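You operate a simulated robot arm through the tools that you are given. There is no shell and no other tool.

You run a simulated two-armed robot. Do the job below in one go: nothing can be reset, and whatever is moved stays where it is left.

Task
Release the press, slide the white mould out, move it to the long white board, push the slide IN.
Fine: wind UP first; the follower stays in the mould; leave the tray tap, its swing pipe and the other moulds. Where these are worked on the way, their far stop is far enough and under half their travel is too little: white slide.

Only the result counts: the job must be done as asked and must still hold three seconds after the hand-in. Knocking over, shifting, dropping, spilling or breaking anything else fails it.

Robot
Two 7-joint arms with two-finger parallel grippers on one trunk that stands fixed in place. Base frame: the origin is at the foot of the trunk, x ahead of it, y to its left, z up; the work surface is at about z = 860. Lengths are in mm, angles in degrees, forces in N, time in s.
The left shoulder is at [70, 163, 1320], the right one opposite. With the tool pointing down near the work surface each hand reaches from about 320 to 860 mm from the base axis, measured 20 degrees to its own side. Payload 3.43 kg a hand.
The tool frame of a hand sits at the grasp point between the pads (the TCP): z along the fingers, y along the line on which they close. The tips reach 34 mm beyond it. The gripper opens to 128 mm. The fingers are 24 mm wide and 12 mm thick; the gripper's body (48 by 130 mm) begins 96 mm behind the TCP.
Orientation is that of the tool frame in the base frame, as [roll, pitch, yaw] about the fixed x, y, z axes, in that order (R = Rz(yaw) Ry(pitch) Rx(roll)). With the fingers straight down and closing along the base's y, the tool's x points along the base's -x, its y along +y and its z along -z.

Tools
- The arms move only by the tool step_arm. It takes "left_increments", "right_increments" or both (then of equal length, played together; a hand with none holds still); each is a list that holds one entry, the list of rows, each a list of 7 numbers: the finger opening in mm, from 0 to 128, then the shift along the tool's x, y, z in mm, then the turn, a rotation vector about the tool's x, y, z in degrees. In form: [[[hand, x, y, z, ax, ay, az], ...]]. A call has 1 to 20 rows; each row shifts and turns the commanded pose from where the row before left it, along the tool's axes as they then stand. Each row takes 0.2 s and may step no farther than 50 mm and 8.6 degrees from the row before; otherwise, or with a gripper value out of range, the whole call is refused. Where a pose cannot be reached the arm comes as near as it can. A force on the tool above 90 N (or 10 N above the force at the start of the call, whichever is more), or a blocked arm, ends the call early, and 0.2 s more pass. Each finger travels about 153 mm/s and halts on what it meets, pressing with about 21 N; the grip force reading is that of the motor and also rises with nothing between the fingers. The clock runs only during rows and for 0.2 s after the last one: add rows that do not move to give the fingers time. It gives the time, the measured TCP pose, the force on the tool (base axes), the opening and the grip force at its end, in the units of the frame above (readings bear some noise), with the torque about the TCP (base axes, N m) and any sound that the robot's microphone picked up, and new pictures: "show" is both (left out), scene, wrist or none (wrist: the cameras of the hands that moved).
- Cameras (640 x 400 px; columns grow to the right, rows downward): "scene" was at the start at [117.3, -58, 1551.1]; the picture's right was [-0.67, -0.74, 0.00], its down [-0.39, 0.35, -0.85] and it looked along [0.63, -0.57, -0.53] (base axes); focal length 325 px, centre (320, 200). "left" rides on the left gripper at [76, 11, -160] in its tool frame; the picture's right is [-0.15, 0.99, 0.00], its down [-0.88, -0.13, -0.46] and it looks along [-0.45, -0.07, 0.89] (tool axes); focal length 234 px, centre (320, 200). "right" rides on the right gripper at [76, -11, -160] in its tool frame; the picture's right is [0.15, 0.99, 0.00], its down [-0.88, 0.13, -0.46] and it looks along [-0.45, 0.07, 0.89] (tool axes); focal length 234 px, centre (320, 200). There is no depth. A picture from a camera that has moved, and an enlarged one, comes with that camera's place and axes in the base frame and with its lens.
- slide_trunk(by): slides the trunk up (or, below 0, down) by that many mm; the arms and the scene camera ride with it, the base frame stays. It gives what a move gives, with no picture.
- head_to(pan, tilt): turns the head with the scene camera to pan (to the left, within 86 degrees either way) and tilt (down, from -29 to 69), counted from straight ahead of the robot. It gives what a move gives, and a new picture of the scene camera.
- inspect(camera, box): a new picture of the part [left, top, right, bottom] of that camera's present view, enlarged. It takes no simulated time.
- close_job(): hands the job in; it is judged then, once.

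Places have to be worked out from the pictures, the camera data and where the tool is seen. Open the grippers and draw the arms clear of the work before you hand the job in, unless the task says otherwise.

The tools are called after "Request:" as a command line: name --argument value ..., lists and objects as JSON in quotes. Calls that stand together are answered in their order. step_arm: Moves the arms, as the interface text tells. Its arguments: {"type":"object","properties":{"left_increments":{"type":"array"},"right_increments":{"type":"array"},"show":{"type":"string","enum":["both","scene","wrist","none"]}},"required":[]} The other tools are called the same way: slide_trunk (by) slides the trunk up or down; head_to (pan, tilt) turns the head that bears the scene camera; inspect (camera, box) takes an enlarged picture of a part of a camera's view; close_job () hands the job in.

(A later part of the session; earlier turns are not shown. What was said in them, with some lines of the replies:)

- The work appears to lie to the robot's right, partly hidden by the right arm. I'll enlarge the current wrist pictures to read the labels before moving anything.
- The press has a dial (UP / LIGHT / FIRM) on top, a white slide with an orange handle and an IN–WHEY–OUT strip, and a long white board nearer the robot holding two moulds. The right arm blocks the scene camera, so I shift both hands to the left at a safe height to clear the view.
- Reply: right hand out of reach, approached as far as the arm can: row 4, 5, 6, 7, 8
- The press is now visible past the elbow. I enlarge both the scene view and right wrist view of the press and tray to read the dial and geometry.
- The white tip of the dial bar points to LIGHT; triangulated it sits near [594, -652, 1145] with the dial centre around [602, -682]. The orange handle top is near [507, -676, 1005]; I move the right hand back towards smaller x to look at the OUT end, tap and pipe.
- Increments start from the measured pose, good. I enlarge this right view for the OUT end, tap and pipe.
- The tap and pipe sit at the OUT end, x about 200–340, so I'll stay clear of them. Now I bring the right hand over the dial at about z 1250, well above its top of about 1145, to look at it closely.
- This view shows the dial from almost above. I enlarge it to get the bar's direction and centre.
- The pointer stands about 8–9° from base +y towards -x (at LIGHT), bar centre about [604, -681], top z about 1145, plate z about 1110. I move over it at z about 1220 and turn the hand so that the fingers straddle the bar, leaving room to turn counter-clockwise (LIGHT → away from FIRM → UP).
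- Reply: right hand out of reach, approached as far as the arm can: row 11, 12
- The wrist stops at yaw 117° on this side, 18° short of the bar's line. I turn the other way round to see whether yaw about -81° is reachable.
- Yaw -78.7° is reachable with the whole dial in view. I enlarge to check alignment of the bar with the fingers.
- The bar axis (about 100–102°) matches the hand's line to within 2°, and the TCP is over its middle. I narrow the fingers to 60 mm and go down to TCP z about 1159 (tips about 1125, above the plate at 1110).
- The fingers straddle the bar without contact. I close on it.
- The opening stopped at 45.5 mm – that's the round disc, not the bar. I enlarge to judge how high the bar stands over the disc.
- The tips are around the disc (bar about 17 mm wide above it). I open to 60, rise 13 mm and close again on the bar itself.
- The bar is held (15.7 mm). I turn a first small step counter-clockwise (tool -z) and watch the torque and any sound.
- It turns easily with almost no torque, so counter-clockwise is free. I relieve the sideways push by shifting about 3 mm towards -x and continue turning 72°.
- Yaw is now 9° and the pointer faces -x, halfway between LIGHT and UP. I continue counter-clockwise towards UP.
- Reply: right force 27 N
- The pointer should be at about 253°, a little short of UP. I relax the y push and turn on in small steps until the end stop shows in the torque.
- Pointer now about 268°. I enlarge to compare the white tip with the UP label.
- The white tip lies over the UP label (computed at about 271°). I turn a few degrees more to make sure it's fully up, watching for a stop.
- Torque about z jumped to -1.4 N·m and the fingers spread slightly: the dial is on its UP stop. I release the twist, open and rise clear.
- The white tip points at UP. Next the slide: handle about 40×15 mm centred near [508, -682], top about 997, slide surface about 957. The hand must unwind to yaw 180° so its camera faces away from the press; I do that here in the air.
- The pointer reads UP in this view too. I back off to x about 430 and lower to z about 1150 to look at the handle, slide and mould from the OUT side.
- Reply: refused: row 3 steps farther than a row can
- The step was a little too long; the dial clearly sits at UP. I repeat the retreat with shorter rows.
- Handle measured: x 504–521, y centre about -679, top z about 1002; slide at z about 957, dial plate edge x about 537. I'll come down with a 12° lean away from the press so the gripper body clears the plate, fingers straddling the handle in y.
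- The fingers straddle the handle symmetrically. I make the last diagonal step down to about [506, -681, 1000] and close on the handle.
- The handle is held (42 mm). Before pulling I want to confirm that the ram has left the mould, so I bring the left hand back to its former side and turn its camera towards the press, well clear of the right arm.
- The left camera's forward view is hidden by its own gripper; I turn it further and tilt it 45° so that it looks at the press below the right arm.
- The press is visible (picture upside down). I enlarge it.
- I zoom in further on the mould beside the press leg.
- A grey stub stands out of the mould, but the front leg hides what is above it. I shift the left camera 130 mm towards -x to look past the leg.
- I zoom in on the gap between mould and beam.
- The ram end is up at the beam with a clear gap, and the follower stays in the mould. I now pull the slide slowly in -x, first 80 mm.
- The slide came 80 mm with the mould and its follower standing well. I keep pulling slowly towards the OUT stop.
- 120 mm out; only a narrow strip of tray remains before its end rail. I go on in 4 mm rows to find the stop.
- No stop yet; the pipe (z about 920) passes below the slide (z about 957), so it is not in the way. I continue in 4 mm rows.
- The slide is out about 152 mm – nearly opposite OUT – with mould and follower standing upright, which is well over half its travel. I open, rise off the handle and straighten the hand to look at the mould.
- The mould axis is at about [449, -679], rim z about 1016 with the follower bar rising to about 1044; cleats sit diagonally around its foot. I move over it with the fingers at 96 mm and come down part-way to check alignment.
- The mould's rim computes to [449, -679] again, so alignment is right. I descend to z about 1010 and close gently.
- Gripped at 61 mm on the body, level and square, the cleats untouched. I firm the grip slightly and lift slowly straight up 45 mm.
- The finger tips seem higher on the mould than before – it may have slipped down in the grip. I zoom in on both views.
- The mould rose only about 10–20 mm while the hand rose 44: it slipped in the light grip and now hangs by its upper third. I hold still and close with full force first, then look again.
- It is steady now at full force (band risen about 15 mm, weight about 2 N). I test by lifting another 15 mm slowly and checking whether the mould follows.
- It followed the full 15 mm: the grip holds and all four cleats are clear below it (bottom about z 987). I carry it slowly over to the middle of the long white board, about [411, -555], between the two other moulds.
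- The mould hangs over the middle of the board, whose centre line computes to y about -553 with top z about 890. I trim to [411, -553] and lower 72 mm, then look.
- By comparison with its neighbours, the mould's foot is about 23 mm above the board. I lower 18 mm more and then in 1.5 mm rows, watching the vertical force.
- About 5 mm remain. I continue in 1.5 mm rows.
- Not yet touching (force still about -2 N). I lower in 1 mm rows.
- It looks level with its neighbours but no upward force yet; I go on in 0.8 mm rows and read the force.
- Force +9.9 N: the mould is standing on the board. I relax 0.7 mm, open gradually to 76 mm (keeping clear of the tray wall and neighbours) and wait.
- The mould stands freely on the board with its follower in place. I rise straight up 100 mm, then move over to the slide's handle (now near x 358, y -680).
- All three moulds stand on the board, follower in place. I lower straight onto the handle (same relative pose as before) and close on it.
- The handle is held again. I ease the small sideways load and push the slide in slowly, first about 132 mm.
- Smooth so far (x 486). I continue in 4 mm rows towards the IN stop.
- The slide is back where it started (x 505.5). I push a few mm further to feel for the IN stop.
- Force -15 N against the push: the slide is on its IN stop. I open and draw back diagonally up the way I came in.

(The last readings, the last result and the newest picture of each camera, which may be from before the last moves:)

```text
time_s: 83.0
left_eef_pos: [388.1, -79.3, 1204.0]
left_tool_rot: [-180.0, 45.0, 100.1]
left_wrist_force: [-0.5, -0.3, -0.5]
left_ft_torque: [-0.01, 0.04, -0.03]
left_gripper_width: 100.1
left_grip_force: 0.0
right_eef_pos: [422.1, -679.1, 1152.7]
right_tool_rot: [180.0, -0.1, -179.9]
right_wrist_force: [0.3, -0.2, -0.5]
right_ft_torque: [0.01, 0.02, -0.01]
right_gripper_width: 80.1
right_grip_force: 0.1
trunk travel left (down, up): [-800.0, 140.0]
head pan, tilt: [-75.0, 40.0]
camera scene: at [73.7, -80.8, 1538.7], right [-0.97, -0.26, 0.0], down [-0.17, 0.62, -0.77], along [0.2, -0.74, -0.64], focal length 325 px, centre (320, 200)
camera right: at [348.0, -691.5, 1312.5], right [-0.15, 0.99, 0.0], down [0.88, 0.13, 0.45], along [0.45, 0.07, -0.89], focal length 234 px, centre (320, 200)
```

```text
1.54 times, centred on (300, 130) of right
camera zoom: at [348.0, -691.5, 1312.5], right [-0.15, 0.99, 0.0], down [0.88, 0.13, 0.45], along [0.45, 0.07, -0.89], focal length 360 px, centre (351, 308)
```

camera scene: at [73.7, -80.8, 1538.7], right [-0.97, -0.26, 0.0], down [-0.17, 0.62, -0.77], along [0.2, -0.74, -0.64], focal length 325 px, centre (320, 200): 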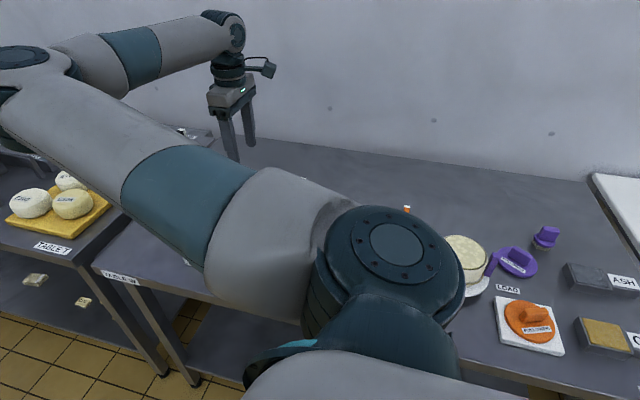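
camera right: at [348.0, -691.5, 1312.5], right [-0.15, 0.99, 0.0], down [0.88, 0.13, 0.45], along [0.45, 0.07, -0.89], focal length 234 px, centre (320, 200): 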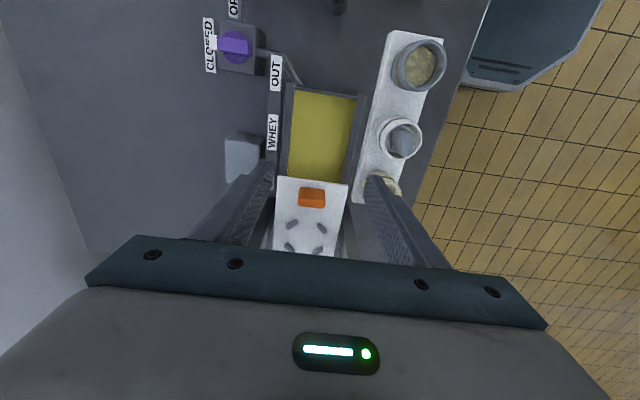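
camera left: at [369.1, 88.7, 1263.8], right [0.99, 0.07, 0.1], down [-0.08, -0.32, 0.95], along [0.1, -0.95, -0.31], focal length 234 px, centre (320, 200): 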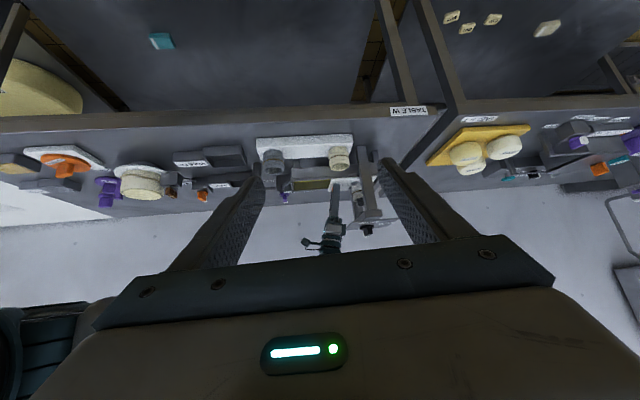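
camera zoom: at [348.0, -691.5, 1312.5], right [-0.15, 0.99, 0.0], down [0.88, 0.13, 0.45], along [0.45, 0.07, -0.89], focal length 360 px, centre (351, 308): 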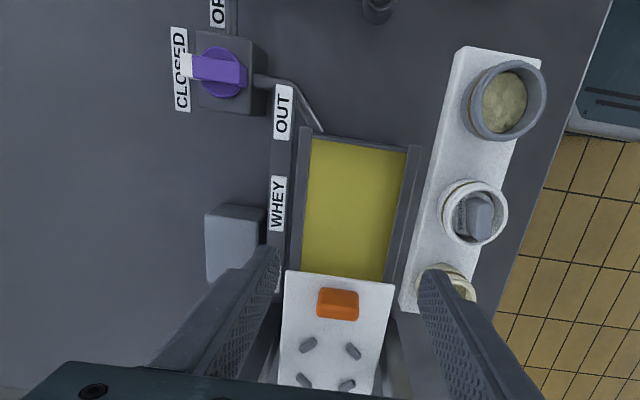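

The slide is IN with four empty cleats showing, the tap still at CLOSED, and the white mould with follower stands on the board. I raise the right hand clear and look once more at the dial and the board.

Request:
step_arm --right_increments '[[[80, 0, 0, -40, 0, 0, 0], [80, -10, 5, -40, 0, 0, 0], [100, -25, 15, -35, 0, 0, 0], [128, -25, 20, -30, 0, 0, 0], [128, -20, 20, -25, 0, 0, 0], [128, 0, 0, 0, 0, 0, 0]]]' --left_increments '[[[100, 0, 0, 0, 0, 0, 0], [100, 0, 0, 0, 0, 0, 0], [100, 0, 0, 0, 0, 0, 0], [100, 0, 0, 0, 0, 0, 0], [100, 0, 0, 0, 0, 0, 0], [100, 0, 0, 0, 0, 0, 0]]]' --show "wrist"

Request:
inspect --camera "right" --box '[180, 0, 420, 220]'

Request:
inspect --camera "left" --box '[265, 125, 345, 190]'

```text
time_s: 84.4
left_eef_pos: [387.6, -79.8, 1204.8]
left_tool_rot: [179.9, 45.1, 100.1]
left_wrist_force: [-0.3, 0.2, -0.1]
left_ft_torque: [0.01, 0.03, -0.04]
left_gripper_width: 100.0
left_grip_force: 0.0
right_eef_pos: [500.7, -619.8, 1322.1]
right_tool_rot: [-179.8, 0.0, 179.9]
right_wrist_force: [0.4, 0.4, 0.1]
right_ft_torque: [0.04, 0.01, 0.0]
right_gripper_width: 128.1
right_grip_force: 0.0
trunk travel left (down, up): [-800.0, 140.0]
head pan, tilt: [-75.0, 40.0]
camera right: at [427.2, -631.9, 1482.5], right [-0.15, 0.99, 0.0], down [0.88, 0.13, 0.46], along [0.45, 0.07, -0.89], focal length 234 px, centre (320, 200)
camera left: at [370.3, 86.6, 1263.7], right [0.99, 0.07, 0.1], down [-0.08, -0.32, 0.94], along [0.1, -0.95, -0.31], focal length 234 px, centre (320, 200)
```

right: 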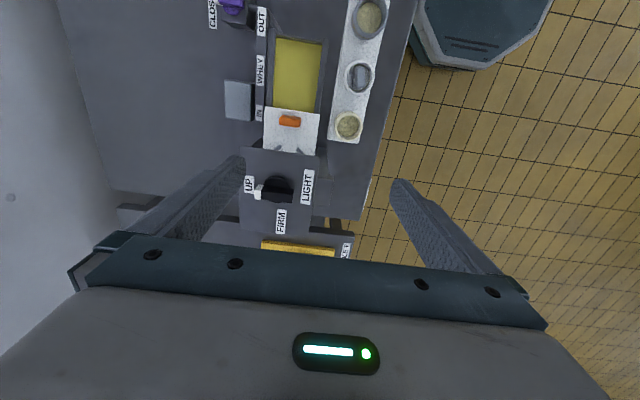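
left: 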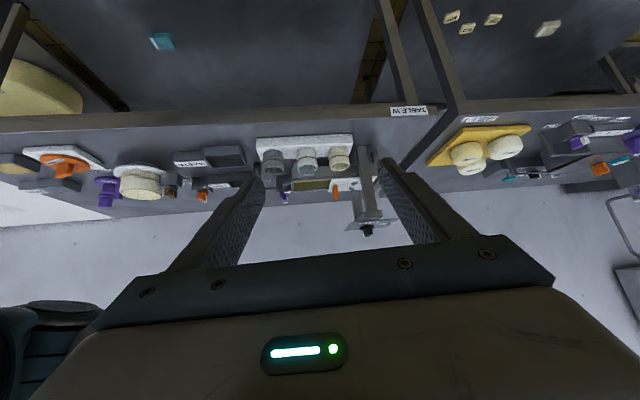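

```text
1.82 times, centred on (300, 110) of right
camera zoom: at [427.2, -631.9, 1482.5], right [-0.15, 0.99, 0.0], down [0.88, 0.13, 0.46], along [0.45, 0.07, -0.89], focal length 426 px, centre (356, 364)
```

zoom: 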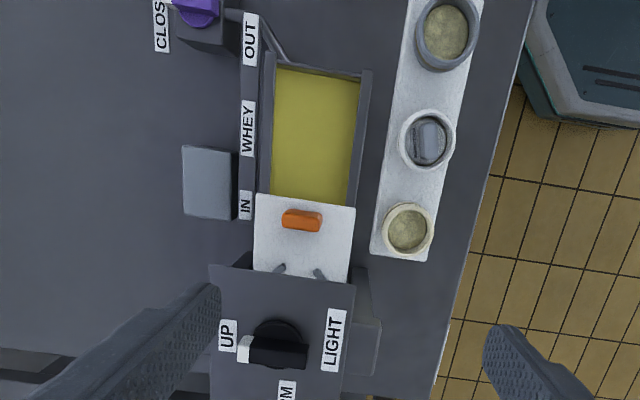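

```text
6.15 times, centred on (305, 158) of left
camera zoom: at [370.3, 86.6, 1263.7], right [0.99, 0.07, 0.1], down [-0.08, -0.32, 0.94], along [0.1, -0.95, -0.31], focal length 1441 px, centre (412, 462)
```

zoom: 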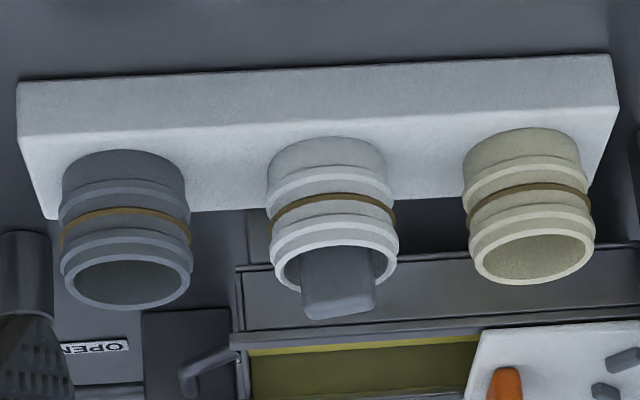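

Everything is as asked: dial at UP, slide IN, white mould with follower on the board between the untouched others, tap at CLOSED. I draw both hands back to their resting places, grippers open.

Request:
step_arm --right_increments '[[[128, -3, 25, -20, 0, 0, 0], [128, -3, 25, -20, 0, 0, 0], [128, -3, 22, -15, 0, 0, 0], [128, 0, 0, 0, 0, 0, 0]]]' --left_increments '[[[110, 0, 0, -40, 0, 0, 0], [120, 0, 0, -40, 0, 0, 0], [128, 0, 0, -40, 0, 0, 0], [128, 0, 0, 0, 0, 0, 0]]]' --show "both"

Request:
inspect --camera "right" --box '[160, 0, 400, 220]'

```text
time_s: 85.4
left_eef_pos: [373.5, 2.4, 1290.0]
left_tool_rot: [-179.9, 45.1, 100.1]
left_wrist_force: [0.5, -1.2, 0.4]
left_ft_torque: [0.04, -0.02, -0.05]
left_gripper_width: 127.9
left_grip_force: 0.1
right_eef_pos: [509.8, -547.2, 1378.4]
right_tool_rot: [-179.9, -0.1, -179.9]
right_wrist_force: [-0.4, -0.4, -0.5]
right_ft_torque: [-0.01, 0.01, 0.02]
right_gripper_width: 128.0
right_grip_force: 0.1
trunk travel left (down, up): [-800.0, 140.0]
head pan, tilt: [-75.0, 40.0]
camera scene: at [73.0, -80.6, 1538.8], right [-0.97, -0.26, 0.0], down [-0.17, 0.62, -0.77], along [0.2, -0.74, -0.64], focal length 325 px, centre (320, 200)
camera right: at [436.0, -558.8, 1537.3], right [-0.15, 0.99, 0.0], down [0.88, 0.13, 0.46], along [0.45, 0.07, -0.89], focal length 234 px, centre (320, 200)
camera left: at [355.0, 169.1, 1348.8], right [0.99, 0.07, 0.1], down [-0.08, -0.32, 0.94], along [0.1, -0.95, -0.31], focal length 234 px, centre (320, 200)
```

scene: 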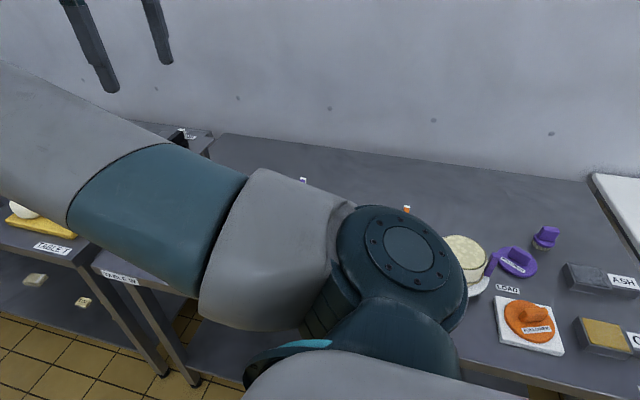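
right: 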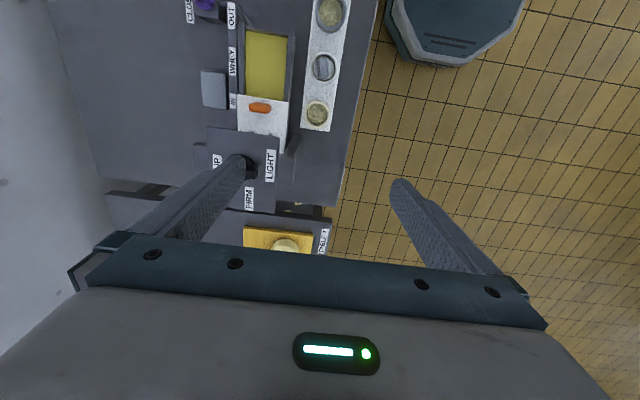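
left: 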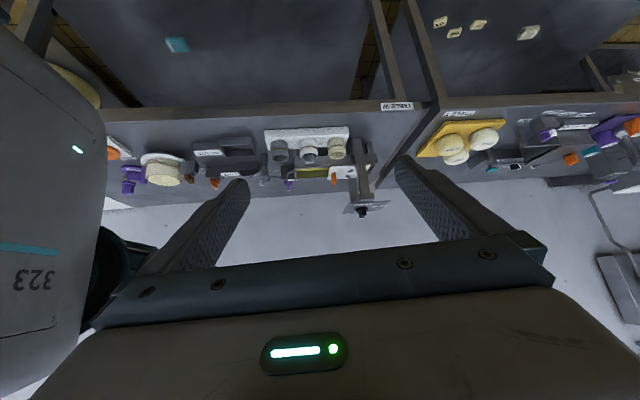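

```text
1.82 times, centred on (280, 110) of right
camera zoom: at [436.0, -558.8, 1537.3], right [-0.15, 0.99, 0.0], down [0.88, 0.13, 0.46], along [0.45, 0.07, -0.89], focal length 426 px, centre (393, 364)
```

zoom: 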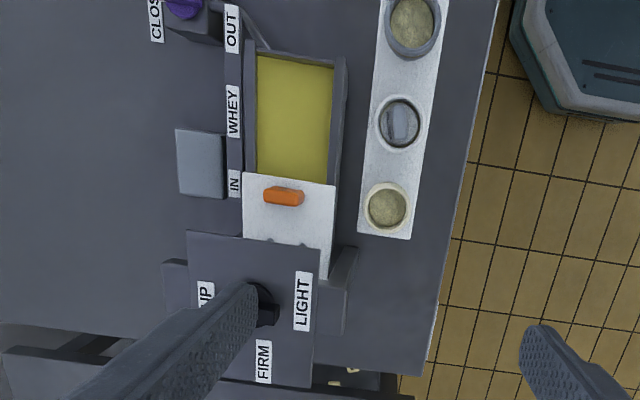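

Seen from the starting pose, the slide is back at IN, the white mould stands with its follower in the middle of the board, the neighbours, tap and pipe are unchanged, and both hands are open and clear. I hand the job in.

Request:
close_job

```text
The job is handed in.
```

The job is handed in, but I have not seen a verdict. When I closed it, everything looked done as asked:

- **Press:** wound from LIGHT to UP, turned away from FIRM until it met its stop. The ram was clear of the mould before anything moved.
- **White mould:** slid out about 152 mm, then stood in the middle of the long white board with its follower still in it. It slipped about 28 mm in the gripper on the first lift. I tightened the grip and it held for the rest of the way.
- **White slide:** pushed back to its IN stop. On the way out I stopped just short of its far stop, at what I judged to be over half its travel.
- **Left alone:** the tray tap still reads CLOSED. I kept clear of the swing pipe and the other moulds, and the moulds are where they were.

Both grippers are open and both arms are clear of the work.
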